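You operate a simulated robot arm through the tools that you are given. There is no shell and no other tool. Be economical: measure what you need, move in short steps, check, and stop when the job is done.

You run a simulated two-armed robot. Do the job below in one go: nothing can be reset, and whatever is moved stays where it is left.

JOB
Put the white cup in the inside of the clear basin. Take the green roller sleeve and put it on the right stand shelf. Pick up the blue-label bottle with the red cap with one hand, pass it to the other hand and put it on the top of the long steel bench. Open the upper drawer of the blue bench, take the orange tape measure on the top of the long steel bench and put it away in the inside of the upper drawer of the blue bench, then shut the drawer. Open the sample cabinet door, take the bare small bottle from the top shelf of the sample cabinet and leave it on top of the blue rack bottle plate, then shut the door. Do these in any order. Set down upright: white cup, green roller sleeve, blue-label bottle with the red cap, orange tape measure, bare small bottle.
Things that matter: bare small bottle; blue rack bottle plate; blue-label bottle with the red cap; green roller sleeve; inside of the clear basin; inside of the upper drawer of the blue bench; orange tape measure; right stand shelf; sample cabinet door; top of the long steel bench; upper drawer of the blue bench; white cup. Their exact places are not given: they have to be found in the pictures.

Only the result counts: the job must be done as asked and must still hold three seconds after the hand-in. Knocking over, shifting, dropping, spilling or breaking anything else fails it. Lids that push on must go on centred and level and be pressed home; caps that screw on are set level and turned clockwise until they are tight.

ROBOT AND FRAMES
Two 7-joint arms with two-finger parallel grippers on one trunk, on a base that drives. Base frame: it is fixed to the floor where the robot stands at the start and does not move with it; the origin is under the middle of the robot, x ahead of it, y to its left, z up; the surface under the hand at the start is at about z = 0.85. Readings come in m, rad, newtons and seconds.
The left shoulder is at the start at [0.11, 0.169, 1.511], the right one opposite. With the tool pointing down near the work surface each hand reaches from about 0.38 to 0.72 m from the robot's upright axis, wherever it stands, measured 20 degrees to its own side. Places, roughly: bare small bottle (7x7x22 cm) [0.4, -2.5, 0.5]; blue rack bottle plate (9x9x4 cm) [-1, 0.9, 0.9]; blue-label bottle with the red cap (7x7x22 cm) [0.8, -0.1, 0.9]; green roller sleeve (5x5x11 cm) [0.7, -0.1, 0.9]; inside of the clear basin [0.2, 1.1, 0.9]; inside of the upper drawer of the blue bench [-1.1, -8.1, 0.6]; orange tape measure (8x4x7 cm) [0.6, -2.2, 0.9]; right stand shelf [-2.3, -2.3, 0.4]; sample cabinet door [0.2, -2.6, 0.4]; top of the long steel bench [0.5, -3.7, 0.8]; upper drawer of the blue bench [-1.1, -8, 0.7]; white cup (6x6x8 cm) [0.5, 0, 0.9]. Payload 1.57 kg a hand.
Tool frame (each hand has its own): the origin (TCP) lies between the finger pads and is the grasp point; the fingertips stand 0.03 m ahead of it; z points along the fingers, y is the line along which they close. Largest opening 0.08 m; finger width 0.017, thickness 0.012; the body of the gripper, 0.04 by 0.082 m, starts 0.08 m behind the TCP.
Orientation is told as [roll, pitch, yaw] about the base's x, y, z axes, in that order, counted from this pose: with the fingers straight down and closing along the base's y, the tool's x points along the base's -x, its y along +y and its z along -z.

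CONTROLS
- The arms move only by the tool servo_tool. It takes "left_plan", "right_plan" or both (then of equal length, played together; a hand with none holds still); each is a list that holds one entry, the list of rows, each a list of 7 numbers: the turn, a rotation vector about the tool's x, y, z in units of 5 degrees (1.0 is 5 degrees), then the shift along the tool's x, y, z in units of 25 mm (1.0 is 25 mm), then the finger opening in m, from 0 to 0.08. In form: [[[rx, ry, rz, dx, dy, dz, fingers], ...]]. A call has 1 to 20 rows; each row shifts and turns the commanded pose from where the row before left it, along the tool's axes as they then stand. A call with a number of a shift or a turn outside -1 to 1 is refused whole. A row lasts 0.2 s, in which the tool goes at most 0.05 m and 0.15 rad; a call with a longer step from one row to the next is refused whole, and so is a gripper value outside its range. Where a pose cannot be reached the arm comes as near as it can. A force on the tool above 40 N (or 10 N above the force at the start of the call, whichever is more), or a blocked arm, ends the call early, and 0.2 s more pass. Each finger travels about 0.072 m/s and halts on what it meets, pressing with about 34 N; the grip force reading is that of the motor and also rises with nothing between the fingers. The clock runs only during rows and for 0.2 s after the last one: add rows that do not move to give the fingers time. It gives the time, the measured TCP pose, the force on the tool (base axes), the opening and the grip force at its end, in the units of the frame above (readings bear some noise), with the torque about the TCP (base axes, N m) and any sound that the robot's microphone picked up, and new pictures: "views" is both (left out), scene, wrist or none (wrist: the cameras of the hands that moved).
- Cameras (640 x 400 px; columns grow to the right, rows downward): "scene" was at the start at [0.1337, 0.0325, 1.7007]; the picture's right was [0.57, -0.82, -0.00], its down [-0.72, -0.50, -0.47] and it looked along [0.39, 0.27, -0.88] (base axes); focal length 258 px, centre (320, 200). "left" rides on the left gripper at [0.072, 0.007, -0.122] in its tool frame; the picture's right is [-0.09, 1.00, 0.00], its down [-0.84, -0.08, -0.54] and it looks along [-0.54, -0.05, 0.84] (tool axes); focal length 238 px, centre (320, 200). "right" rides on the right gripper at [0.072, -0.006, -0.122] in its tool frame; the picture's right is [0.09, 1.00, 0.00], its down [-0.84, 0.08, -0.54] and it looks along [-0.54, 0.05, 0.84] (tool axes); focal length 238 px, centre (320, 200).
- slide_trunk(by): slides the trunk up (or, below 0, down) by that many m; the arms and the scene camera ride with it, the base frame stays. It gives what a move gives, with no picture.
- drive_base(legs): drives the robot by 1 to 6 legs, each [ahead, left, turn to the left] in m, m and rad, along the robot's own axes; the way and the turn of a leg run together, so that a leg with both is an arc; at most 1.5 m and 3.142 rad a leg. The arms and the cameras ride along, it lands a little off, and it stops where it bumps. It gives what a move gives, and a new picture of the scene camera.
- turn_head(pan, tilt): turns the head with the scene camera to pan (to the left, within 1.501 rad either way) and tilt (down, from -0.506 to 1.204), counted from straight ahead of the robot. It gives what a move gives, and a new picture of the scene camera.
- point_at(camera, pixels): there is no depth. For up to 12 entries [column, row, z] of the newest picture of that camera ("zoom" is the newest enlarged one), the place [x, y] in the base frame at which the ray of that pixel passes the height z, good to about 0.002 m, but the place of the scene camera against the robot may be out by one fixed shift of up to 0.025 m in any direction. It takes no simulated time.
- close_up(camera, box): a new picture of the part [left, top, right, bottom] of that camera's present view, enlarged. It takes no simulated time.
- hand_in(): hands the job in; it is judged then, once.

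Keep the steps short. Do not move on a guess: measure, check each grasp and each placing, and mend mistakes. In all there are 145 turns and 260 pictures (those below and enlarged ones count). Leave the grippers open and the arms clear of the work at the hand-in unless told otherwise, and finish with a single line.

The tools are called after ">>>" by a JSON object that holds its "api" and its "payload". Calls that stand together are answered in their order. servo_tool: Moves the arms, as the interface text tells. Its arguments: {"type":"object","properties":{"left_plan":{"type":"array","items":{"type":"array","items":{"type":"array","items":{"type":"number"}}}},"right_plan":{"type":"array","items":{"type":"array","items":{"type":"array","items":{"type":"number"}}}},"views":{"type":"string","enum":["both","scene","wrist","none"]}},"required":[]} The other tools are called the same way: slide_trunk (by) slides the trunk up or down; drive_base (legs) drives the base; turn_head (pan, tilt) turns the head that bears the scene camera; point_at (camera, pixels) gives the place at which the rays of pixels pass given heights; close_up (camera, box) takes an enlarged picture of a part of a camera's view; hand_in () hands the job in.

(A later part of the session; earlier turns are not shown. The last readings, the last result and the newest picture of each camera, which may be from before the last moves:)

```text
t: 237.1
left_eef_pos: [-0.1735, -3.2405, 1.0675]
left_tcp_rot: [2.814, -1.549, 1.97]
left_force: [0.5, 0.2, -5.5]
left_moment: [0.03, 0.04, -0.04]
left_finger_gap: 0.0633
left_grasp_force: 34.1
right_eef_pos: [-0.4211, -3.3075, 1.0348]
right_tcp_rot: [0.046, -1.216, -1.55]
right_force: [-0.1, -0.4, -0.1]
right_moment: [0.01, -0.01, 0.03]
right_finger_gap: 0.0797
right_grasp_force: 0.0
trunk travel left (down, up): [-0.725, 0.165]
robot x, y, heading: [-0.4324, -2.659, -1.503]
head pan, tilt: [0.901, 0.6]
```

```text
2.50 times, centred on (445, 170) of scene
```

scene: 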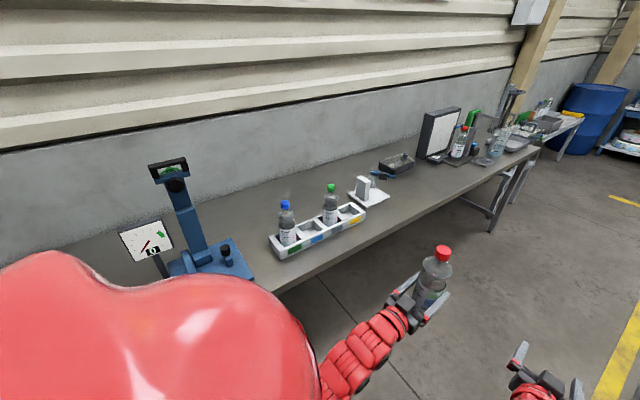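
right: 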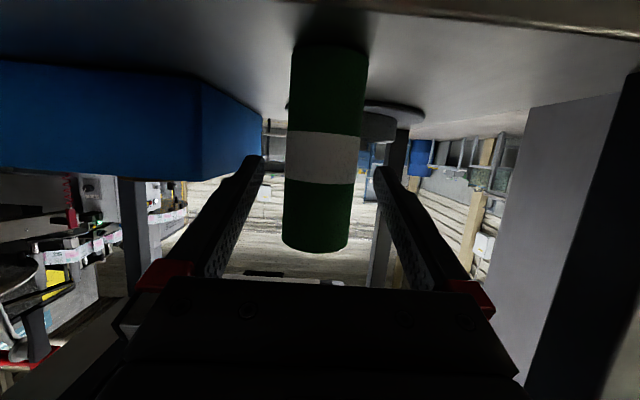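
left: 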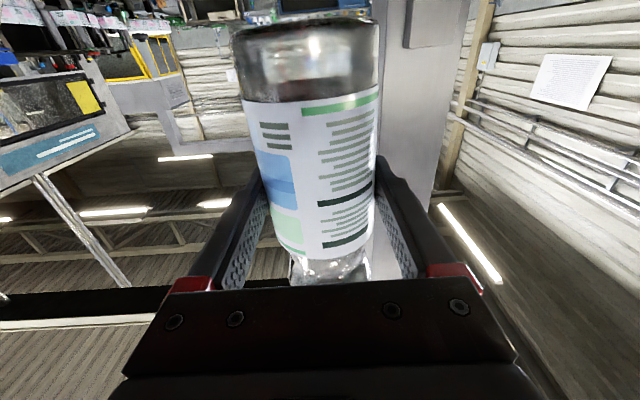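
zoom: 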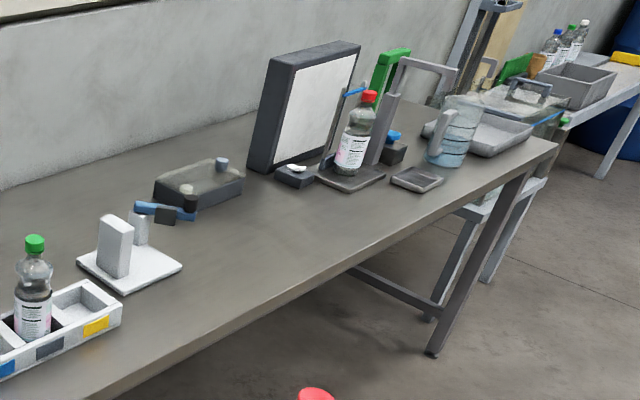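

A clear front strip lies at x 0.22–0.38, y −3.75…−4.2. Retract the right hand, drive on to y≈−4.05 and turn to face the bench.

>>> {"api": "servo_tool", "payload": {"right_plan": [[[0, 0, 0, 0.34, 0, -0.94, 0.08], [0, 0, 0, 0.34, 0, -0.94, 0.08], [0, 0, 0, 0.34, 0, -0.94, 0.08], [0, 0, 0, 0.34, 0, -0.94, 0.08], [0, 0, 0, 0.34, 0, -0.94, 0.08], [0, 0, 0, 0.34, 0, -0.94, 0.08], [0, 0, 0, 0, 0, 0, 0.08]]], "views": "none"}}

>>> {"api": "drive_base", "payload": {"legs": [[1.4, -0.12, 0], [0, 0, 1.503]]}}

>>> {"api": "turn_head", "payload": {"pan": 0.1, "tilt": 0.9}}

```text
t: 238.7
left_eef_pos: [-0.1733, -3.2388, 1.067]
left_tcp_rot: [2.815, -1.547, 1.972]
left_force: [0.1, -0.3, -5.5]
left_moment: [0.06, -0.02, 0.0]
left_finger_gap: 0.0635
left_grasp_force: 33.3
right_eef_pos: [-0.4257, -3.2343, 1.035]
right_tcp_rot: [0.047, -1.216, -1.548]
right_force: [0.5, 0.4, -0.4]
right_moment: [-0.03, -0.03, 0.02]
right_finger_gap: 0.0798
right_grasp_force: 0.0
right hand out of reach, approached as far as the arm can: row 4, 5, 6
trunk travel left (down, up): [-0.725, 0.165]
robot x, y, heading: [-0.4361, -2.6617, -1.5]
head pan, tilt: [0.901, 0.6]
```

```text
t: 249.4
left_eef_pos: [0.154, -3.8446, 1.0663]
left_tcp_rot: [2.816, -1.548, -2.806]
left_force: [0.6, -0.4, -5.9]
left_moment: [0.01, 0.03, -0.01]
left_finger_gap: 0.0634
left_grasp_force: 34.1
right_eef_pos: [0.1325, -4.0958, 1.0358]
right_tcp_rot: [0.047, -1.215, -0.043]
right_force: [0.1, 0.4, 0.1]
right_moment: [0.01, 0.0, -0.03]
right_finger_gap: 0.0801
right_grasp_force: 0.1
trunk travel left (down, up): [-0.725, 0.165]
robot x, y, heading: [-0.4376, -4.0649, 0.009]
head pan, tilt: [0.901, 0.6]
```

scene: 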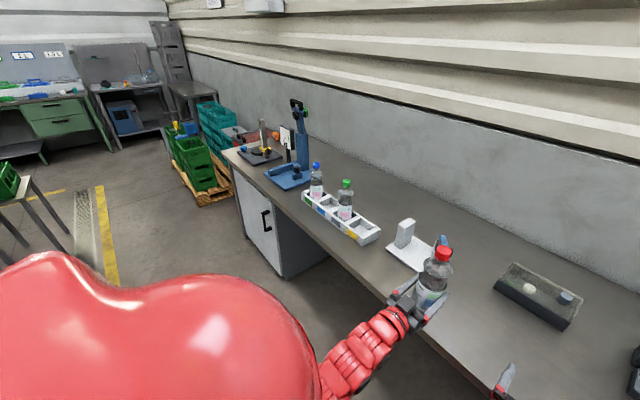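

```text
t: 250.5
left_eef_pos: [0.1546, -3.8459, 1.0664]
left_tcp_rot: [2.81, -1.549, -2.798]
left_force: [-0.3, -0.3, -4.5]
left_moment: [-0.01, 0.08, -0.01]
left_finger_gap: 0.0635
left_grasp_force: 33.8
right_eef_pos: [0.1336, -4.0971, 1.037]
right_tcp_rot: [0.045, -1.215, -0.039]
right_force: [0.3, 0.1, 0.1]
right_moment: [-0.02, 0.01, 0.01]
right_finger_gap: 0.0803
right_grasp_force: 0.1
trunk travel left (down, up): [-0.725, 0.165]
robot x, y, heading: [-0.4403, -4.0688, 0.008]
head pan, tilt: [0.099, 0.901]
```

scene: 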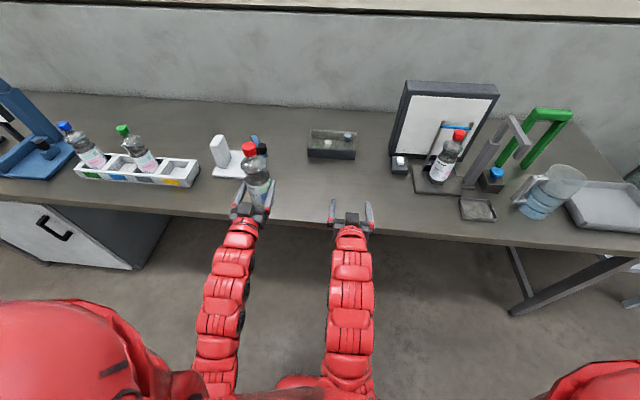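

Shift right 0.10 and ahead 0.12 so the bottle comes over the free strip at about [0.275, −3.95].

>>> {"api": "drive_base", "payload": {"legs": [[0.12, -0.1, -0.008]]}}

>>> {"api": "servo_tool", "payload": {"left_plan": [[[0, 0, 0, 0.6, 0, 0, 0.05], [0, 0, 0, 0.6, 0, 0, 0.05], [0, 0, 0, 0.6, 0, 0, 0.05], [0, 0, 0, 0, 0, 0, 0.05]]], "views": "both"}}

```text
t: 251.9
left_eef_pos: [0.2817, -3.9541, 1.0659]
left_tcp_rot: [2.799, -1.549, -2.795]
left_force: [0.4, 0.1, -5.0]
left_moment: [-0.02, 0.07, 0.04]
left_finger_gap: 0.0634
left_grasp_force: 33.8
right_eef_pos: [0.2579, -4.206, 1.0366]
right_tcp_rot: [0.046, -1.216, -0.05]
right_force: [0.2, 0.5, 0.6]
right_moment: [-0.06, 0.02, 0.02]
right_finger_gap: 0.08
right_grasp_force: 0.1
trunk travel left (down, up): [-0.725, 0.165]
robot x, y, heading: [-0.3132, -4.1723, -0.001]
head pan, tilt: [0.099, 0.901]
```

scene: 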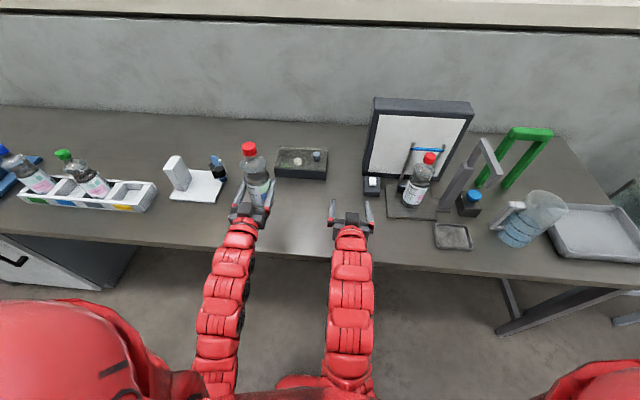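

```text
t: 252.9
left_eef_pos: [0.2836, -3.9533, 1.0226]
left_tcp_rot: [2.784, -1.55, -2.782]
left_force: [0.0, 0.3, -5.3]
left_moment: [0.03, 0.07, 0.02]
left_finger_gap: 0.0634
left_grasp_force: 33.8
right_eef_pos: [0.2581, -4.2045, 1.0367]
right_tcp_rot: [0.048, -1.217, -0.05]
right_force: [-0.4, -1.0, 0.1]
right_moment: [0.02, -0.01, 0.01]
right_finger_gap: 0.08
right_grasp_force: 0.1
trunk travel left (down, up): [-0.725, 0.165]
robot x, y, heading: [-0.3127, -4.1702, 0.001]
head pan, tilt: [0.099, 0.901]
```

scene: 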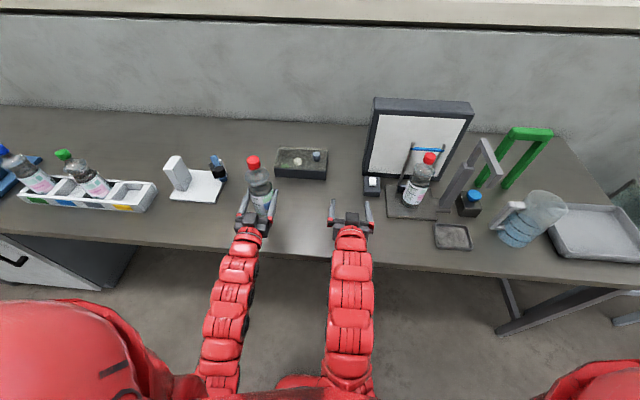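
left: 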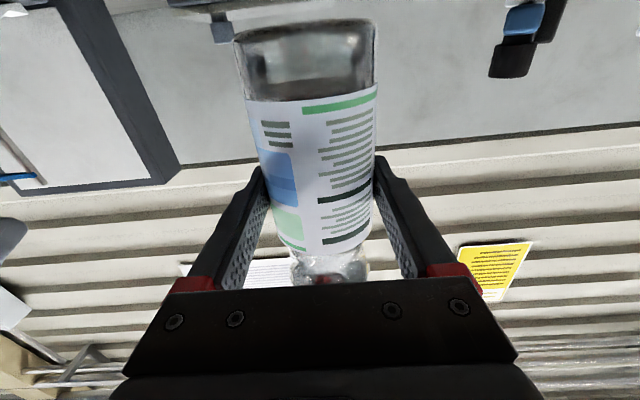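

Lower 0.05, then in 2.5 mm steps until contact.

>>> {"api": "servo_tool", "payload": {"left_plan": [[[0, 0, 0, 0.6, 0, 0, 0.05], [0, 0, 0, 0.6, 0, 0, 0.05], [0, 0, 0, 0.6, 0, 0, 0.05], [0, 0, 0, 0.2, 0, 0, 0.05], [0, 0, 0, 0.15, 0, 0, 0.05], [0, 0, 0, 0.15, 0, 0, 0.05], [0, 0, 0, 0.15, 0, 0, 0.05], [0, 0, 0, 0.15, 0, 0, 0.05], [0, 0, 0, 0.15, 0, 0, 0.05], [0, 0, 0, 0, 0, 0, 0.05]]], "views": "wrist"}}

```text
t: 255.1
left_eef_pos: [0.2833, -3.9518, 0.9544]
left_tcp_rot: [2.8, -1.549, -2.8]
left_force: [0.3, 0.3, -5.4]
left_moment: [0.01, 0.05, 0.05]
left_finger_gap: 0.0635
left_grasp_force: 33.8
right_eef_pos: [0.2579, -4.2052, 1.0361]
right_tcp_rot: [0.047, -1.217, -0.05]
right_force: [-0.1, -0.9, -0.8]
right_moment: [-0.02, 0.01, -0.01]
right_finger_gap: 0.0798
right_grasp_force: 0.0
trunk travel left (down, up): [-0.725, 0.165]
robot x, y, heading: [-0.3166, -4.1725, -0.004]
head pan, tilt: [0.099, 0.901]
```

left: 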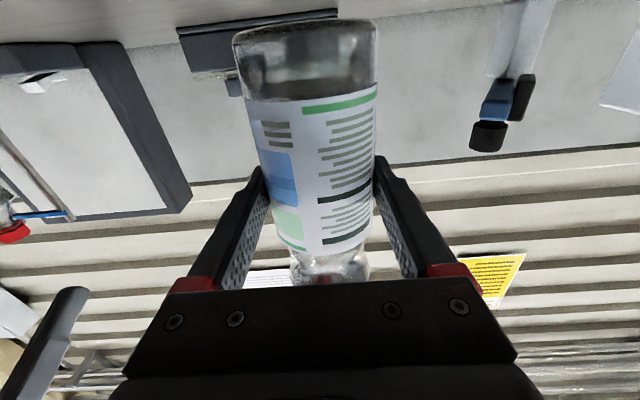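

>>> {"api": "servo_tool", "payload": {"left_plan": [[[0, 0, 0, 0.12, 0, 0, 0.05], [0, 0, 0, 0.12, 0, 0, 0.05], [0, 0, 0, 0.12, 0, 0, 0.05], [0, 0, 0, 0.12, 0, 0, 0.05], [0, 0, 0, 0, 0, 0, 0.05]]], "views": "none"}}

>>> {"api": "servo_tool", "payload": {"left_plan": [[[0, 0, 0, 0.12, 0, 0, 0.05], [0, 0, 0, 0.12, 0, 0, 0.05], [0, 0, 0, 0, 0, 0, 0.05]]], "views": "wrist"}}

```text
t: 256.3
left_eef_pos: [0.2842, -3.9521, 0.9413]
left_tcp_rot: [2.808, -1.55, -2.808]
left_force: [-0.1, 0.1, -4.7]
left_moment: [0.03, 0.1, 0.0]
left_finger_gap: 0.0633
left_grasp_force: 34.2
right_eef_pos: [0.26, -4.2046, 1.0359]
right_tcp_rot: [0.045, -1.216, -0.049]
right_force: [0.7, 0.7, -0.3]
right_moment: [0.02, -0.05, 0.02]
right_finger_gap: 0.0798
right_grasp_force: 0.0
trunk travel left (down, up): [-0.725, 0.165]
robot x, y, heading: [-0.3162, -4.1731, -0.001]
head pan, tilt: [0.099, 0.901]
```

```text
t: 257.1
left_eef_pos: [0.2849, -3.9523, 0.9357]
left_tcp_rot: [2.797, -1.55, -2.796]
left_force: [-0.4, -0.3, -5.1]
left_moment: [0.02, 0.04, -0.01]
left_finger_gap: 0.0635
left_grasp_force: 34.0
right_eef_pos: [0.2596, -4.2039, 1.0363]
right_tcp_rot: [0.048, -1.215, -0.05]
right_force: [-1.1, 0.2, 0.3]
right_moment: [-0.02, 0.0, -0.03]
right_finger_gap: 0.0801
right_grasp_force: 0.0
trunk travel left (down, up): [-0.725, 0.165]
robot x, y, heading: [-0.3146, -4.1715, -0.004]
head pan, tilt: [0.099, 0.901]
```

left: 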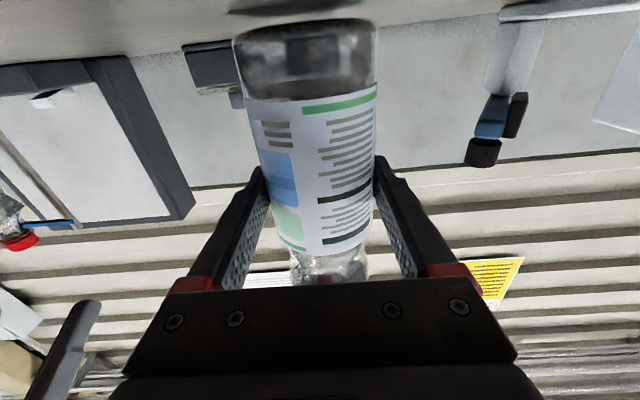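

The bottle's shadow on the bench is near. Continue down in 3 mm steps.

>>> {"api": "servo_tool", "payload": {"left_plan": [[[0, 0, 0, 0.12, 0, 0, 0.05], [0, 0, 0, 0.12, 0, 0, 0.05], [0, 0, 0, 0.12, 0, 0, 0.05], [0, 0, 0, 0, 0, 0, 0.05]]], "views": "none"}}

>>> {"api": "servo_tool", "payload": {"left_plan": [[[0, 0, 0, 0.1, 0, 0, 0.05], [0, 0, 0, 0.1, 0, 0, 0.05], [0, 0, 0, 0, 0, 0, 0.05]]], "views": "none"}}

>>> {"api": "servo_tool", "payload": {"left_plan": [[[0, 0, 0, 0.08, 0, 0, 0.05], [0, 0, 0, 0.08, 0, 0, 0.05], [0, 0, 0, 0, 0, 0, 0.05]]], "views": "wrist"}}

```text
t: 258.1
left_eef_pos: [0.2851, -3.9534, 0.9293]
left_tcp_rot: [2.892, -1.54, -2.891]
left_force: [5.1, 5.9, 23.3]
left_moment: [0.11, 0.13, 0.01]
left_finger_gap: 0.0637
left_grasp_force: 34.4
right_eef_pos: [0.2562, -4.2044, 1.0392]
right_tcp_rot: [0.047, -1.217, -0.05]
right_force: [-0.2, -0.2, -0.1]
right_moment: [-0.01, 0.0, 0.0]
right_finger_gap: 0.0798
right_grasp_force: 0.1
trunk travel left (down, up): [-0.725, 0.165]
robot x, y, heading: [-0.3163, -4.1712, 0.003]
head pan, tilt: [0.099, 0.901]
```

```text
t: 258.9
left_eef_pos: [0.283, -3.9517, 0.9247]
left_tcp_rot: [2.847, -1.544, -2.845]
left_force: [4.2, 5.2, 24.3]
left_moment: [-0.21, -0.38, 0.05]
left_finger_gap: 0.0639
left_grasp_force: 34.0
right_eef_pos: [0.255, -4.2053, 1.0389]
right_tcp_rot: [0.048, -1.217, -0.054]
right_force: [1.1, -0.3, 0.0]
right_moment: [-0.01, 0.01, -0.02]
right_finger_gap: 0.0798
right_grasp_force: 0.1
trunk travel left (down, up): [-0.725, 0.165]
robot x, y, heading: [-0.3167, -4.172, -0.004]
head pan, tilt: [0.099, 0.901]
```

```text
t: 259.7
left_eef_pos: [0.2836, -3.9529, 0.9205]
left_tcp_rot: [2.837, -1.544, -2.837]
left_force: [-1.4, 2.8, 25.7]
left_moment: [-0.21, -0.31, 0.02]
left_finger_gap: 0.0633
left_grasp_force: 34.3
right_eef_pos: [0.2563, -4.2053, 1.0388]
right_tcp_rot: [0.05, -1.22, -0.053]
right_force: [-0.7, 0.4, -0.7]
right_moment: [-0.02, -0.02, -0.02]
right_finger_gap: 0.0797
right_grasp_force: 0.0
trunk travel left (down, up): [-0.725, 0.165]
robot x, y, heading: [-0.3104, -4.1706, -0.006]
head pan, tilt: [0.099, 0.901]
```

left: 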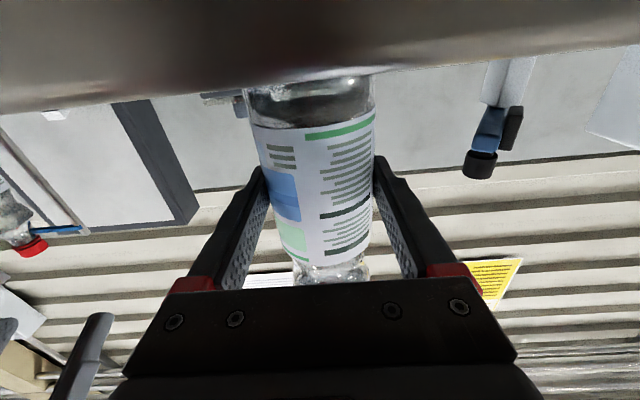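

Bottle is resting on the bench (25 N). Ease up 4 mm, open the fingers, then back the hand straight out.

>>> {"api": "servo_tool", "payload": {"left_plan": [[[0, 0, 0, -0.14, 0, 0, 0.05], [0, 0, 0, 0, 0, 0, 0.06], [0, 0, 0, 0, 0, 0, 0.07], [0, 0, 0, 0, 0, 0, 0.08], [0, 0, 0, 0, 0, 0, 0.08]]], "views": "wrist"}}

>>> {"api": "close_up", "payload": {"camera": "scene", "box": [180, 120, 340, 250]}}

```text
t: 260.9
left_eef_pos: [0.2834, -3.9519, 0.9201]
left_tcp_rot: [2.798, -1.549, -2.796]
left_force: [-0.3, 0.0, 0.4]
left_moment: [0.03, -0.02, 0.02]
left_finger_gap: 0.0801
left_grasp_force: 0.0
right_eef_pos: [0.2581, -4.2039, 1.0361]
right_tcp_rot: [0.047, -1.217, -0.051]
right_force: [0.7, 0.4, 0.0]
right_moment: [0.0, 0.01, 0.03]
right_finger_gap: 0.0802
right_grasp_force: 0.1
trunk travel left (down, up): [-0.725, 0.165]
robot x, y, heading: [-0.317, -4.1716, -0.007]
head pan, tilt: [0.099, 0.901]
```

left: 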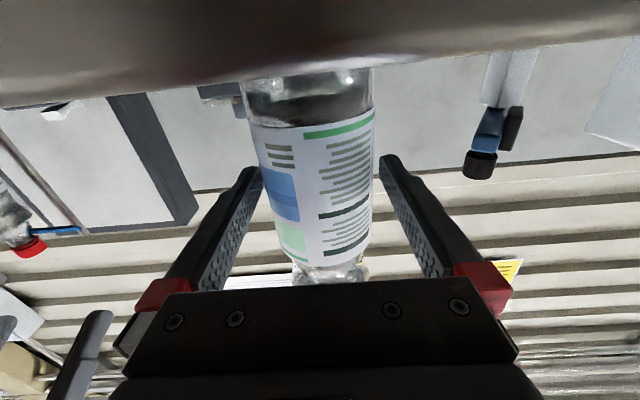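

```text
3.08 times, centred on (260, 185) of scene
```

zoom: 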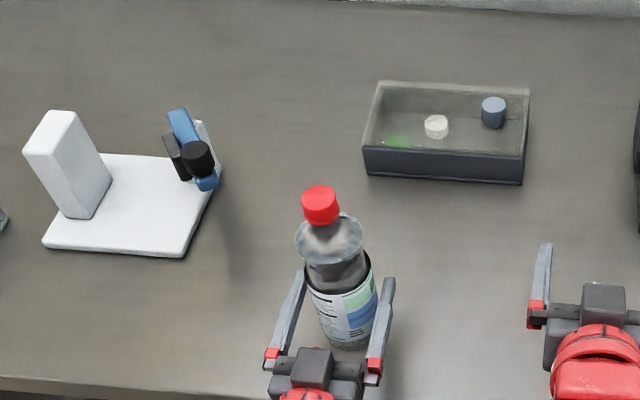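

Bottle stands freely, upright. Back out, and rotate the left hand to 30° from vertical; then go north to face the tape measure.

>>> {"api": "drive_base", "payload": {"legs": [[-0.25, 0, 0]]}}

>>> {"api": "servo_tool", "payload": {"left_plan": [[[0, 1, 0, -0.3, 0, 0, 0.08], [0, 1, 0, -0.3, 0, 0, 0.08], [0, 1, 0, -0.3, 0, 0, 0.08], [0, 1, 0, -0.3, 0, 0, 0.08], [0, 1, 0, -0.3, 0, 0, 0.08], [0, 1, 0, -0.3, 0, 0, 0.08], [0, 1, 0, 0, 0, -0.3, 0.08], [0, 1, 0, 0, 0, -0.3, 0.08], [0, 1, 0, 0, 0, -0.3, 0.08], [0, 1, 0, 0, 0, -0.3, 0.08], [0, 1, 0, 0, 0, -0.3, 0.08], [0, 1, 0, 0, 0, -0.3, 0.08], [0, 0, 0, 0, 0, 0, 0.08]]], "views": "none"}}

>>> {"api": "drive_base", "payload": {"legs": [[0, 1.4, 0.007], [0, 0.4, 0]]}}

>>> {"api": "turn_head", "payload": {"pan": 0.15, "tilt": 0.75}}

```text
t: 262.8
left_eef_pos: [0.029, -3.9521, 0.9202]
left_tcp_rot: [2.815, -1.548, -2.815]
left_force: [-0.3, -0.2, -0.3]
left_moment: [0.0, 0.01, -0.02]
left_finger_gap: 0.0801
left_grasp_force: 0.1
right_eef_pos: [0.002, -4.2048, 1.0379]
right_tcp_rot: [0.048, -1.216, -0.051]
right_force: [-0.2, -0.4, -0.7]
right_moment: [0.02, 0.02, 0.0]
right_finger_gap: 0.08
right_grasp_force: 0.0
trunk travel left (down, up): [-0.725, 0.165]
robot x, y, heading: [-0.5729, -4.166, -0.007]
head pan, tilt: [0.099, 0.901]
```

scene: 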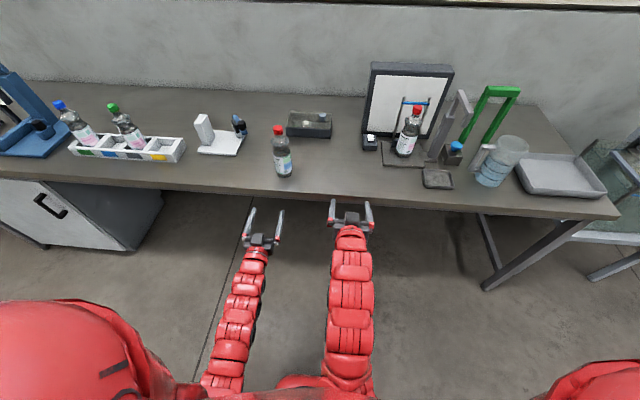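

```text
t: 265.6
left_eef_pos: [0.0034, -3.9549, 0.9944]
left_tcp_rot: [0.009, -0.542, -0.002]
left_force: [-0.2, 0.4, 0.3]
left_moment: [0.01, 0.0, -0.02]
left_finger_gap: 0.0799
left_grasp_force: 0.1
right_eef_pos: [0.0011, -4.2035, 1.0373]
right_tcp_rot: [0.048, -1.216, -0.054]
right_force: [0.4, 0.6, 0.1]
right_moment: [0.03, 0.0, 0.02]
right_finger_gap: 0.0799
right_grasp_force: 0.1
trunk travel left (down, up): [-0.725, 0.165]
robot x, y, heading: [-0.5668, -4.1694, 0.001]
head pan, tilt: [0.099, 0.901]
```

```text
t: 274.6
left_eef_pos: [-0.013, -2.1509, 0.9937]
left_tcp_rot: [0.008, -0.546, 0.016]
left_force: [0.4, 0.3, -0.2]
left_moment: [0.01, 0.01, 0.0]
left_finger_gap: 0.0801
left_grasp_force: 0.0
right_eef_pos: [-0.0114, -2.4006, 1.0369]
right_tcp_rot: [0.046, -1.216, -0.032]
right_force: [0.4, -0.4, 0.8]
right_moment: [0.0, 0.03, -0.01]
right_finger_gap: 0.08
right_grasp_force: 0.0
trunk travel left (down, up): [-0.725, 0.165]
robot x, y, heading: [-0.5849, -2.3774, 0.016]
head pan, tilt: [0.099, 0.901]
```

scene: 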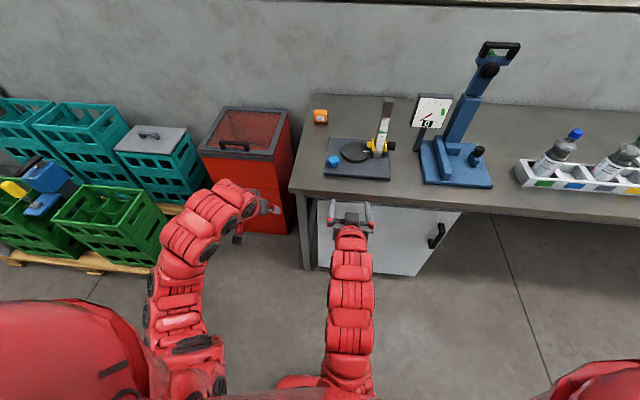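

```text
t: 275.3
left_eef_pos: [-0.0149, -2.15, 0.994]
left_tcp_rot: [0.008, -0.544, 0.014]
left_force: [0.6, 0.4, 0.4]
left_moment: [-0.01, 0.0, -0.02]
left_finger_gap: 0.0803
left_grasp_force: 0.1
right_eef_pos: [-0.0117, -2.4005, 1.0377]
right_tcp_rot: [0.047, -1.216, -0.033]
right_force: [0.0, -0.4, -0.1]
right_moment: [0.03, 0.0, 0.01]
right_finger_gap: 0.08
right_grasp_force: 0.0
trunk travel left (down, up): [-0.725, 0.165]
robot x, y, heading: [-0.5854, -2.3762, 0.01]
head pan, tilt: [0.15, 0.75]
```

scene: 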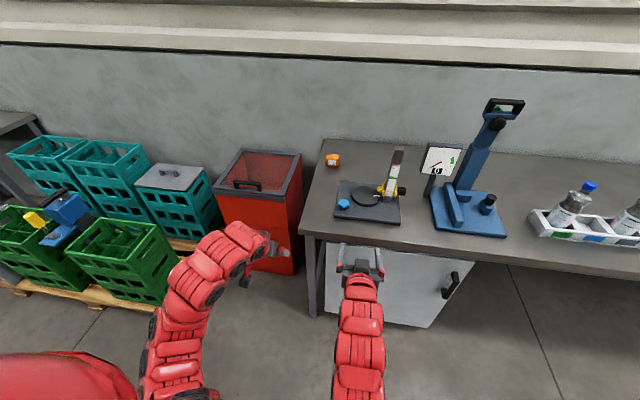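

>>> {"api": "close_up", "payload": {"camera": "scene", "box": [290, 130, 430, 240]}}

>>> {"api": "point_at", "payload": {"camera": "scene", "pixels": [[333, 166, 0.85], [327, 166, 0.85], [340, 165, 0.85], [332, 155, 0.92], [303, 233, 0.85], [323, 139, 0.85], [345, 206, 0.86], [341, 182, 0.85], [341, 202, 0.88]]}}

```text
3.64 times, centred on (360, 185) of scene
```

zoom: 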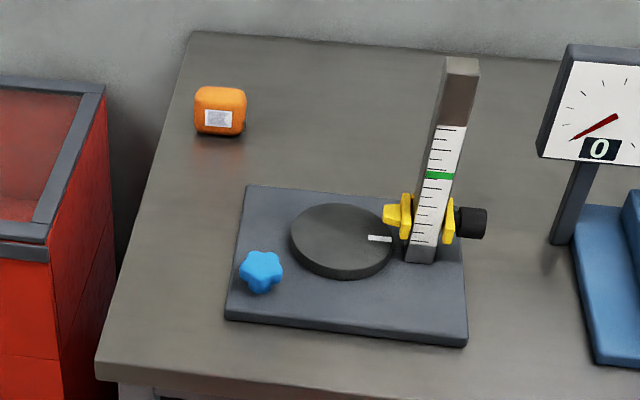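

```text
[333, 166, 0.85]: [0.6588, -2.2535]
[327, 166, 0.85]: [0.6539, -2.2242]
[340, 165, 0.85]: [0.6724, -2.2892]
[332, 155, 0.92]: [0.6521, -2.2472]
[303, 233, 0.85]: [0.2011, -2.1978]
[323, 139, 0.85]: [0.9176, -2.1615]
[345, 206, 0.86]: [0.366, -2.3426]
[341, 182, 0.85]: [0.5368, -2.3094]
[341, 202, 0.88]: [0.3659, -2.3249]
```

Tape is at about [0.655, −2.243], its 8 cm face along y, so I need the fingers closing along x. I'll use the right hand: raise trunk, turn it vertical, and yaw it −90°.

>>> {"api": "slide_trunk", "payload": {"by": 0.15}}

>>> {"api": "servo_tool", "payload": {"right_plan": [[[0, 0, 0, 0.94, 0, 0.34, 0.08], [0, 0, 0, 0.94, 0, 0.34, 0.08], [0, 0, 0, 0.94, 0, 0.34, 0.08], [0, 0, 0, 0.94, 0, 0.34, 0.08], [0, 0, 0, 0.94, 0, 0.34, 0.08], [0, 1, 0, 0, 0, 0, 0.08], [0, 1, 0, 0, 0, 0, 0.08], [0, 1, 0, 0, 0, 0, 0.08], [0, 1, 0, 0, 0, 0, 0.08], [0, 1, 0, 0, 0, 0, 0.08], [0, 1, 0, 0, 0, 0, 0.08], [0, 1, 0, 0, 0, 0, 0.08], [0, 1, 0, 0, 0, 0, 0.08], [0, 1, 0, 0, 0, 0, 0.08], [0, 1, 0, 0, 0, 0, 0.08], [0, 1, 0, 0, 0, 0, 0.08], [0, 1, 0, 0, 0, 0, 0.08], [0, 1, 0, 0, 0, 0, 0.08], [0, 1, 0, 0, 0, 0, 0.08]]], "views": "none"}}

>>> {"api": "servo_tool", "payload": {"right_plan": [[[0, 0, 1, 0, 0, 0, 0.08], [0, 0, 1, 0, 0, 0, 0.08], [0, 0, 1, 0, 0, 0, 0.08], [0, 0, 1, 0, 0, 0, 0.08], [0, 0, 1, 0, 0, 0, 0.08], [0, 0, 1, 0, 0, 0, 0.08], [0, 0, 1, 0, 0, 0, 0.08], [0, 0, 1, 0, 0, 0, 0.08], [0, 0, 1, 0, 0, 0, 0.08], [0, 0, 1, 0, 0, 0, 0.08], [0, 0, 1, 0, 0, 0, 0.08], [0, 0, 1, 0, 0, 0, 0.08], [0, 0, 1, 0, 0, 0, 0.08], [0, 0, 1, 0, 0, 0, 0.08], [0, 0, 1, 0, 0, 0, 0.08], [0, 0, 1, 0, 0, 0, 0.08], [0, 0, 1, 0, 0, 0, 0.08], [0, 0, 1, 0, 0, 0, 0.08], [0, 0, 0, 0, 0, 0, 0.08]]], "views": "scene"}}

```text
t: 277.1
left_eef_pos: [-0.0144, -2.1494, 1.1425]
left_tcp_rot: [0.011, -0.543, 0.013]
left_force: [-1.5, 0.1, 0.8]
left_moment: [-0.01, -0.01, 0.0]
left_finger_gap: 0.0799
left_grasp_force: 0.1
right_eef_pos: [-0.0099, -2.4013, 1.1872]
right_tcp_rot: [0.049, -1.216, -0.032]
right_force: [-0.6, -0.4, 0.4]
right_moment: [0.01, 0.0, 0.04]
right_finger_gap: 0.0799
right_grasp_force: 0.1
trunk travel left (down, up): [-0.875, 0.015]
robot x, y, heading: [-0.5841, -2.3776, 0.012]
head pan, tilt: [0.15, 0.75]
```

```text
t: 281.1
left_eef_pos: [-0.0143, -2.1507, 1.1439]
left_tcp_rot: [0.009, -0.545, 0.018]
left_force: [0.7, 0.1, 0.1]
left_moment: [0.0, -0.03, -0.02]
left_finger_gap: 0.0798
left_grasp_force: 0.1
right_eef_pos: [-0.0125, -2.3981, 1.0629]
right_tcp_rot: [0.016, 0.007, 0.013]
right_force: [0.1, -0.4, -1.2]
right_moment: [-0.01, 0.0, -0.01]
right_finger_gap: 0.0797
right_grasp_force: 0.0
trunk travel left (down, up): [-0.875, 0.015]
robot x, y, heading: [-0.585, -2.3775, 0.018]
head pan, tilt: [0.15, 0.75]
```

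```text
t: 285.1
left_eef_pos: [-0.0138, -2.1491, 1.1424]
left_tcp_rot: [0.009, -0.544, 0.014]
left_force: [-0.2, -0.5, 0.2]
left_moment: [-0.02, 0.01, 0.02]
left_finger_gap: 0.0798
left_grasp_force: 0.0
right_eef_pos: [-0.0121, -2.3972, 1.062]
right_tcp_rot: [-0.005, 0.016, -1.562]
right_force: [-0.3, -1.0, 0.2]
right_moment: [-0.02, 0.02, -0.01]
right_finger_gap: 0.0797
right_grasp_force: 0.1
trunk travel left (down, up): [-0.875, 0.015]
robot x, y, heading: [-0.5868, -2.3781, 0.015]
head pan, tilt: [0.15, 0.75]
```

scene: 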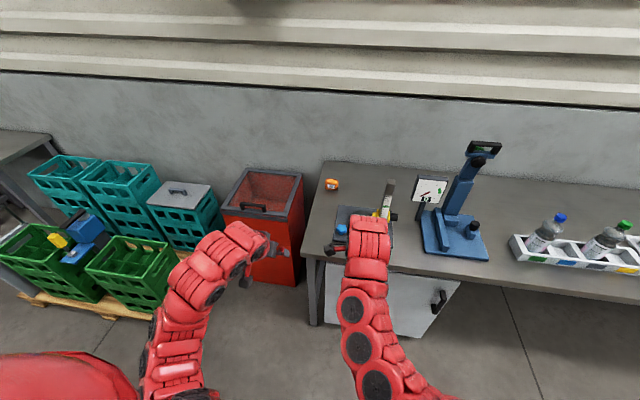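

Right hand is vertical with fingers closing along x. Move north 0.27, then ahead 0.42.

>>> {"api": "drive_base", "payload": {"legs": [[0, 0.26, -0.015], [0.42, 0, 0]]}}

>>> {"api": "servo_tool", "payload": {"right_plan": [[[0, 0, 0, 0, 0, 0, 0.08]]], "views": "wrist"}}

```text
t: 289.1
left_eef_pos: [0.4024, -1.8985, 1.1423]
left_tcp_rot: [0.009, -0.543, -0.008]
left_force: [-0.1, -0.6, 0.5]
left_moment: [-0.02, -0.02, 0.04]
left_finger_gap: 0.0798
left_grasp_force: 0.1
right_eef_pos: [0.3981, -2.1486, 1.0615]
right_tcp_rot: [-0.006, 0.014, -1.581]
right_force: [-0.3, -0.5, -1.1]
right_moment: [0.0, -0.01, 0.0]
right_finger_gap: 0.0799
right_grasp_force: 0.0
trunk travel left (down, up): [-0.875, 0.015]
robot x, y, heading: [-0.1744, -2.1118, -0.008]
head pan, tilt: [0.15, 0.75]
```

scene: 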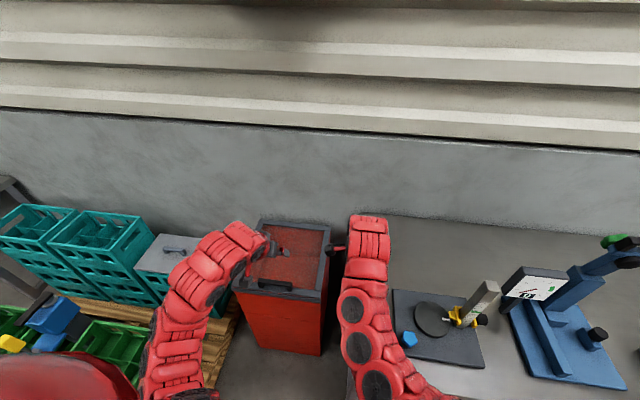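

```text
t: 289.5
left_eef_pos: [0.4015, -1.8994, 1.1442]
left_tcp_rot: [0.01, -0.543, -0.007]
left_force: [-0.1, 0.2, -0.6]
left_moment: [0.02, -0.03, -0.01]
left_finger_gap: 0.0802
left_grasp_force: 0.1
right_eef_pos: [0.3984, -2.1465, 1.0622]
right_tcp_rot: [-0.005, 0.015, -1.581]
right_force: [-0.3, 0.1, 0.3]
right_moment: [0.02, -0.03, 0.01]
right_finger_gap: 0.0801
right_grasp_force: 0.0
trunk travel left (down, up): [-0.875, 0.015]
robot x, y, heading: [-0.1721, -2.1116, -0.013]
head pan, tilt: [0.15, 0.75]
```

right: 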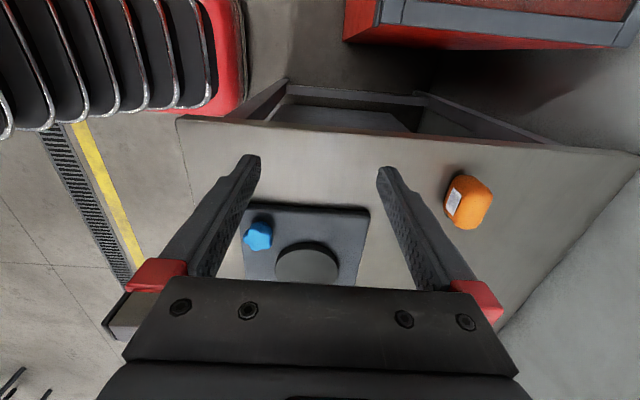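

>>> {"api": "point_at", "payload": {"camera": "right", "pixels": [[474, 205, 0.92], [447, 192, 0.92], [490, 205, 0.92], [470, 178, 0.92], [468, 228, 0.92], [180, 118, 0.85], [470, 175, 0.85]]}}

>>> {"api": "close_up", "payload": {"camera": "right", "box": [400, 140, 540, 250]}}

```text
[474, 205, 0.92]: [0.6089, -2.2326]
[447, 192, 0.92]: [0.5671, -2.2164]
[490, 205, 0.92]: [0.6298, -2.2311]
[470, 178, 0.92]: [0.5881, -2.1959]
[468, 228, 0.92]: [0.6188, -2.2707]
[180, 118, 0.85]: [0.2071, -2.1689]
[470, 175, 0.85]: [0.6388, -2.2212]
```

```text
3.64 times, centred on (470, 195) of right
```

zoom: 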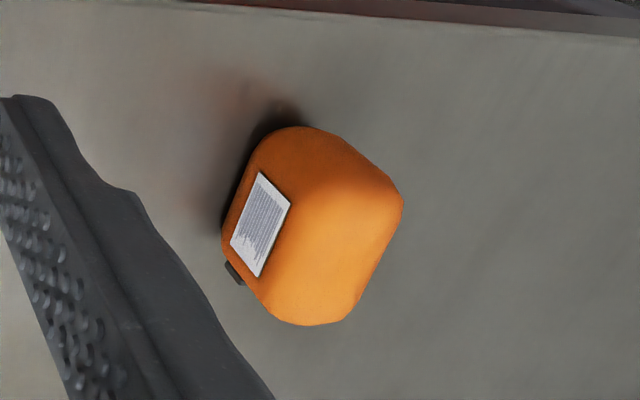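

>>> {"api": "point_at", "payload": {"camera": "right", "pixels": [[245, 90, 0.3], [245, 90, 0.15], [235, 20, 0.3], [200, 0, 0.3], [285, 85, 0.85]]}}

>>> {"api": "servo_tool", "payload": {"right_plan": [[[0, 0, 0, -0.6, 1, 0, 0.08], [0, 0, 0, -0.6, 1, 0, 0.08], [0, 0, 0, -0.6, 1, 0, 0.08], [0, 0, 0, -0.6, 1, 0, 0.08], [0, 0, 0, -0.6, 1, 0, 0.08], [0, 0, 0, 0, 1, 0, 0.08], [0, 0, 0, 0, 0, 0, 0.08]]], "views": "wrist"}}

```text
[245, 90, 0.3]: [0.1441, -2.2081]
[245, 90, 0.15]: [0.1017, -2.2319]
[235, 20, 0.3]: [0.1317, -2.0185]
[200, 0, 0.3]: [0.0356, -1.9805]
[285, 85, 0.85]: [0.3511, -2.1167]
```

```text
t: 291.1
left_eef_pos: [0.4036, -1.8999, 1.1444]
left_tcp_rot: [0.008, -0.543, -0.006]
left_force: [-0.1, -0.3, 0.1]
left_moment: [0.02, -0.01, -0.01]
left_finger_gap: 0.0796
left_grasp_force: 0.0
right_eef_pos: [0.5337, -2.2274, 1.0612]
right_tcp_rot: [-0.004, 0.019, -1.582]
right_force: [-0.5, 0.7, 0.0]
right_moment: [0.0, 0.0, -0.01]
right_finger_gap: 0.08
right_grasp_force: 0.0
right hand out of reach, approached as far as the arm can: row 6
trunk travel left (down, up): [-0.875, 0.015]
robot x, y, heading: [-0.1727, -2.1133, -0.003]
head pan, tilt: [0.15, 0.75]
```

right: 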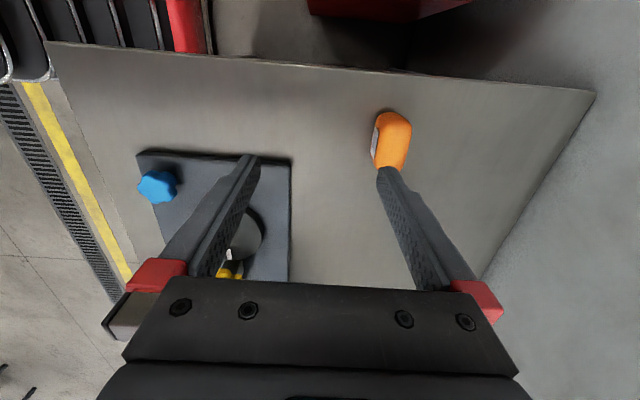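

>>> {"api": "point_at", "payload": {"camera": "right", "pixels": [[394, 138, 0.92], [381, 113, 0.92], [410, 120, 0.92], [403, 168, 0.92], [377, 163, 0.92], [375, 130, 0.9]]}}

>>> {"api": "close_up", "payload": {"camera": "right", "box": [340, 90, 450, 190]}}

```text
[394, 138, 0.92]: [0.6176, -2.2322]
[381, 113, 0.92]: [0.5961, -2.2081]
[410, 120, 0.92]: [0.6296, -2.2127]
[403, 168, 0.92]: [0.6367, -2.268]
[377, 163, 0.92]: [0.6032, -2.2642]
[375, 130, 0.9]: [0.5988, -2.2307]
```

```text
4.00 times, centred on (395, 140) of right
```

zoom: 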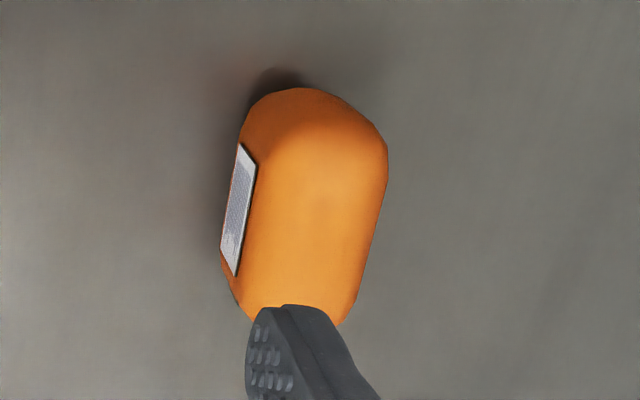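

Tape centre ≈ [0.617, −2.238], thickness ≈0.04 along x, rotated about 7°. Raise both hands 0.2, lower trunk 0.3 (better reach), and nudge 0.045 ahead.

>>> {"api": "servo_tool", "payload": {"right_plan": [[[0, 0, -0.7, 0, 0, -1, 0.08], [0, 0, -0.7, 0, 0, -1, 0.08], [0, 0, 0, 0, 0, -1, 0.08], [0, 0, 0, 0, 0, -1, 0.08], [0, 0, 0, 0, 0, -1, 0.08], [0, 0, 0, 0, 0, -1, 0.08], [0, 0, 0, 0, 0, -1, 0.08], [0, 0, 0, 0, 0, -1, 0.08], [0, 0, 0, 0, 0, 0, 0.08]]], "left_plan": [[[0, 0, 0, -0.515, 0, -0.857, 0.08], [0, 0, 0, -0.515, 0, -0.857, 0.08], [0, 0, 0, -0.515, 0, -0.857, 0.08], [0, 0, 0, -0.515, 0, -0.857, 0.08], [0, 0, 0, -0.515, 0, -0.857, 0.08], [0, 0, 0, -0.515, 0, -0.857, 0.08], [0, 0, 0, -0.515, 0, -0.857, 0.08], [0, 0, 0, -0.515, 0, -0.857, 0.08], [0, 0, 0, 0, 0, 0, 0.08]]], "views": "none"}}

>>> {"api": "slide_trunk", "payload": {"by": -0.25}}

>>> {"api": "drive_base", "payload": {"legs": [[0.045, 0, 0]]}}

>>> {"api": "servo_tool", "payload": {"right_plan": [[[0, 0, 0, -0.1, 0.5, 0, 0.08], [0, 0, 0, -0.1, 0.5, 0, 0.08], [0, 0, 0, -0.1, 0.5, 0, 0.08], [0, 0, 0, 0, 0, 0, 0.08]]], "views": "wrist"}}

```text
t: 293.1
left_eef_pos: [0.3892, -1.8934, 1.3163]
left_tcp_rot: [0.002, -0.553, -0.007]
left_force: [0.1, 0.5, -0.1]
left_moment: [0.01, -0.02, 0.03]
left_finger_gap: 0.0797
left_grasp_force: 0.0
left hand out of reach, approached as far as the arm can: row 7, 8
right_eef_pos: [0.5388, -2.2305, 1.26]
right_tcp_rot: [-0.003, 0.017, -1.46]
right_force: [0.2, 0.0, -0.2]
right_moment: [-0.01, 0.03, -0.05]
right_finger_gap: 0.08
right_grasp_force: 0.1
trunk travel left (down, up): [-0.875, 0.015]
robot x, y, heading: [-0.1715, -2.1139, -0.007]
head pan, tilt: [0.15, 0.75]
```

```text
t: 295.7
left_eef_pos: [0.3882, -1.8932, 1.0673]
left_tcp_rot: [0.005, -0.553, -0.008]
left_force: [-0.7, -0.5, 0.7]
left_moment: [0.0, 0.05, -0.01]
left_finger_gap: 0.0799
left_grasp_force: 0.0
right_eef_pos: [0.5385, -2.2297, 1.0108]
right_tcp_rot: [-0.002, 0.018, -1.46]
right_force: [0.5, -0.7, -0.3]
right_moment: [-0.04, -0.02, -0.02]
right_finger_gap: 0.08
right_grasp_force: 0.1
trunk travel left (down, up): [-0.625, 0.265]
robot x, y, heading: [-0.1719, -2.117, -0.007]
head pan, tilt: [0.15, 0.75]
```

```text
t: 296.6
left_eef_pos: [0.4302, -1.8927, 1.0659]
left_tcp_rot: [0.004, -0.554, -0.005]
left_force: [0.8, 1.7, -0.2]
left_moment: [-0.01, 0.0, 0.0]
left_finger_gap: 0.0801
left_grasp_force: 0.1
right_eef_pos: [0.5811, -2.2289, 1.0106]
right_tcp_rot: [-0.003, 0.017, -1.458]
right_force: [0.6, 0.6, -0.2]
right_moment: [0.0, -0.02, 0.0]
right_finger_gap: 0.0802
right_grasp_force: 0.1
trunk travel left (down, up): [-0.625, 0.265]
robot x, y, heading: [-0.1317, -2.1191, -0.005]
head pan, tilt: [0.15, 0.75]
```

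scene: 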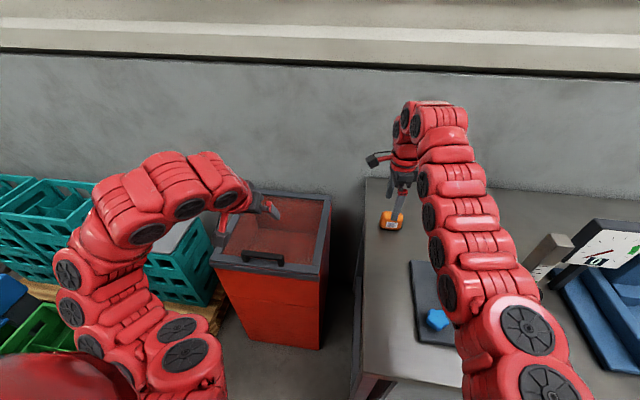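

```text
t: 297.6
left_eef_pos: [0.432, -1.8932, 1.0672]
left_tcp_rot: [0.005, -0.554, -0.005]
left_force: [-0.4, -0.3, -0.2]
left_moment: [-0.01, -0.02, 0.02]
left_finger_gap: 0.0799
left_grasp_force: 0.1
right_eef_pos: [0.5914, -2.2297, 1.0088]
right_tcp_rot: [-0.003, 0.018, -1.458]
right_force: [-0.3, 1.3, 0.4]
right_moment: [0.01, 0.02, 0.0]
right_finger_gap: 0.0802
right_grasp_force: 0.0
right hand out of reach, approached as far as the arm can: row 2, 3
trunk travel left (down, up): [-0.625, 0.265]
robot x, y, heading: [-0.1288, -2.1142, -0.008]
head pan, tilt: [0.15, 0.75]
```

right: 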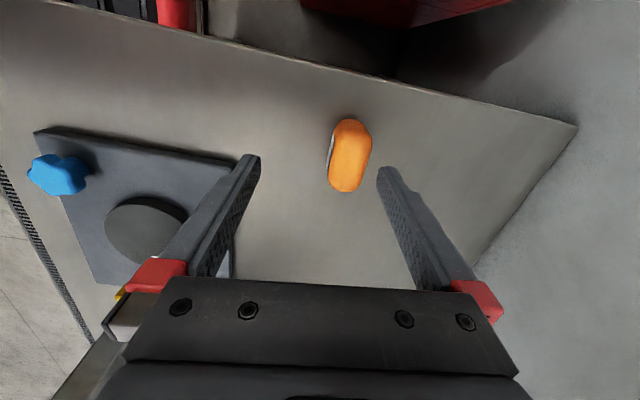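

TCP x 0.591 vs tape 0.617. Tilt the hand 6° forward to gain reach and shift ahead.

>>> {"api": "point_at", "payload": {"camera": "right", "pixels": [[351, 155, 0.92], [334, 125, 0.92], [369, 125, 0.92], [365, 185, 0.92], [331, 185, 0.92]]}}

>>> {"api": "servo_tool", "payload": {"right_plan": [[[-0.7, 0, 0, 0, 0, 0, 0.08], [-0.7, 0, 0, 0, 0, 0, 0.08], [0, 0, 0, -0.2, 0.5, 0, 0.08], [0, 0, 0, -0.2, 0.5, 0, 0.08], [0, 0, 0, 0, 0, 0, 0.08]]], "views": "wrist"}}

```text
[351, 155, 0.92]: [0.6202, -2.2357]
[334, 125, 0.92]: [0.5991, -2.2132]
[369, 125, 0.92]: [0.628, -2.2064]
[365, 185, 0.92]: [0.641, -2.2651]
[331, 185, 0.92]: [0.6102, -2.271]
```

```text
t: 298.8
left_eef_pos: [0.4307, -1.8928, 1.0671]
left_tcp_rot: [0.003, -0.554, -0.006]
left_force: [-0.2, 0.2, 0.3]
left_moment: [-0.01, -0.03, 0.02]
left_finger_gap: 0.0801
left_grasp_force: 0.1
right_eef_pos: [0.6185, -2.2318, 1.0031]
right_tcp_rot: [0.118, 0.017, -1.458]
right_force: [-0.1, -0.1, -0.4]
right_moment: [0.0, 0.0, -0.02]
right_finger_gap: 0.0799
right_grasp_force: 0.0
right hand out of reach, approached as far as the arm can: row 1
trunk travel left (down, up): [-0.625, 0.265]
robot x, y, heading: [-0.1309, -2.1125, -0.002]
head pan, tilt: [0.15, 0.75]
```

right: 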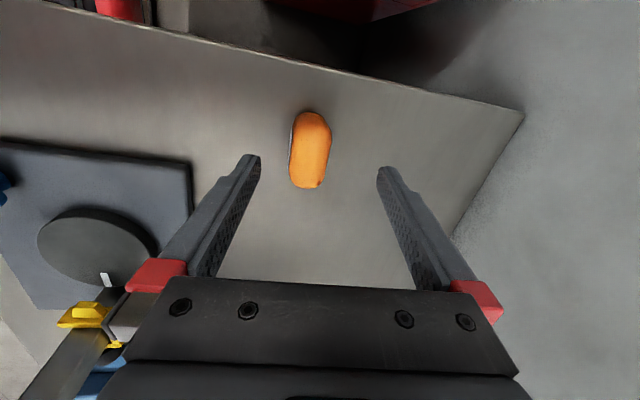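

Aligned: TCP [0.6185, −2.232] vs tape [0.620, −2.237]. Lower the trunk 0.11 and close.

>>> {"api": "slide_trunk", "payload": {"by": -0.108}}

>>> {"api": "servo_tool", "payload": {"right_plan": [[[0, 0, 0, 0, 0, 0, 0.06], [0, 0, 0, 0, 0, 0, 0.045], [0, 0, 0, 0, 0, 0, 0.03], [0, 0, 0, 0, 0, 0, 0.02], [0, 0, 0, 0, 0, 0, 0.02]]], "views": "wrist"}}

```text
t: 300.2
left_eef_pos: [0.431, -1.8933, 0.959]
left_tcp_rot: [0.002, -0.554, -0.005]
left_force: [0.5, 0.6, 0.0]
left_moment: [-0.01, -0.04, -0.03]
left_finger_gap: 0.08
left_grasp_force: 0.0
right_eef_pos: [0.6186, -2.2322, 0.8961]
right_tcp_rot: [0.119, 0.018, -1.458]
right_force: [0.1, -0.1, 0.5]
right_moment: [0.02, 0.02, 0.0]
right_finger_gap: 0.0799
right_grasp_force: 0.1
trunk travel left (down, up): [-0.517, 0.373]
robot x, y, heading: [-0.1299, -2.1149, -0.003]
head pan, tilt: [0.15, 0.75]
```

```text
t: 301.4
left_eef_pos: [0.4309, -1.8925, 0.9594]
left_tcp_rot: [0.004, -0.554, -0.006]
left_force: [0.6, -0.9, -0.2]
left_moment: [0.02, 0.01, -0.02]
left_finger_gap: 0.08
left_grasp_force: 0.1
right_eef_pos: [0.6197, -2.2313, 0.8947]
right_tcp_rot: [0.118, 0.018, -1.457]
right_force: [0.9, -0.9, 2.7]
right_moment: [0.02, 0.05, -0.02]
right_finger_gap: 0.0376
right_grasp_force: 34.0
trunk travel left (down, up): [-0.517, 0.373]
robot x, y, heading: [-0.1316, -2.1163, -0.005]
head pan, tilt: [0.15, 0.75]
```

right: 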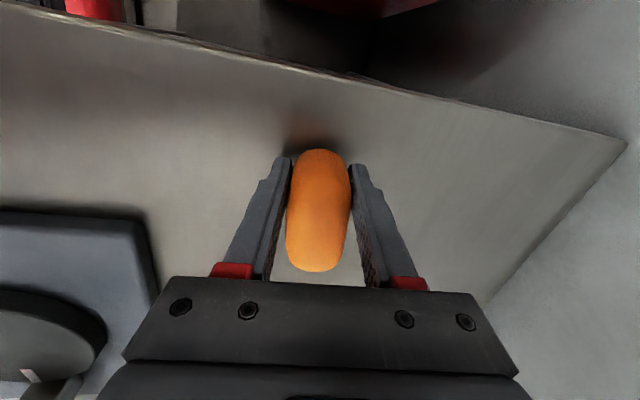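

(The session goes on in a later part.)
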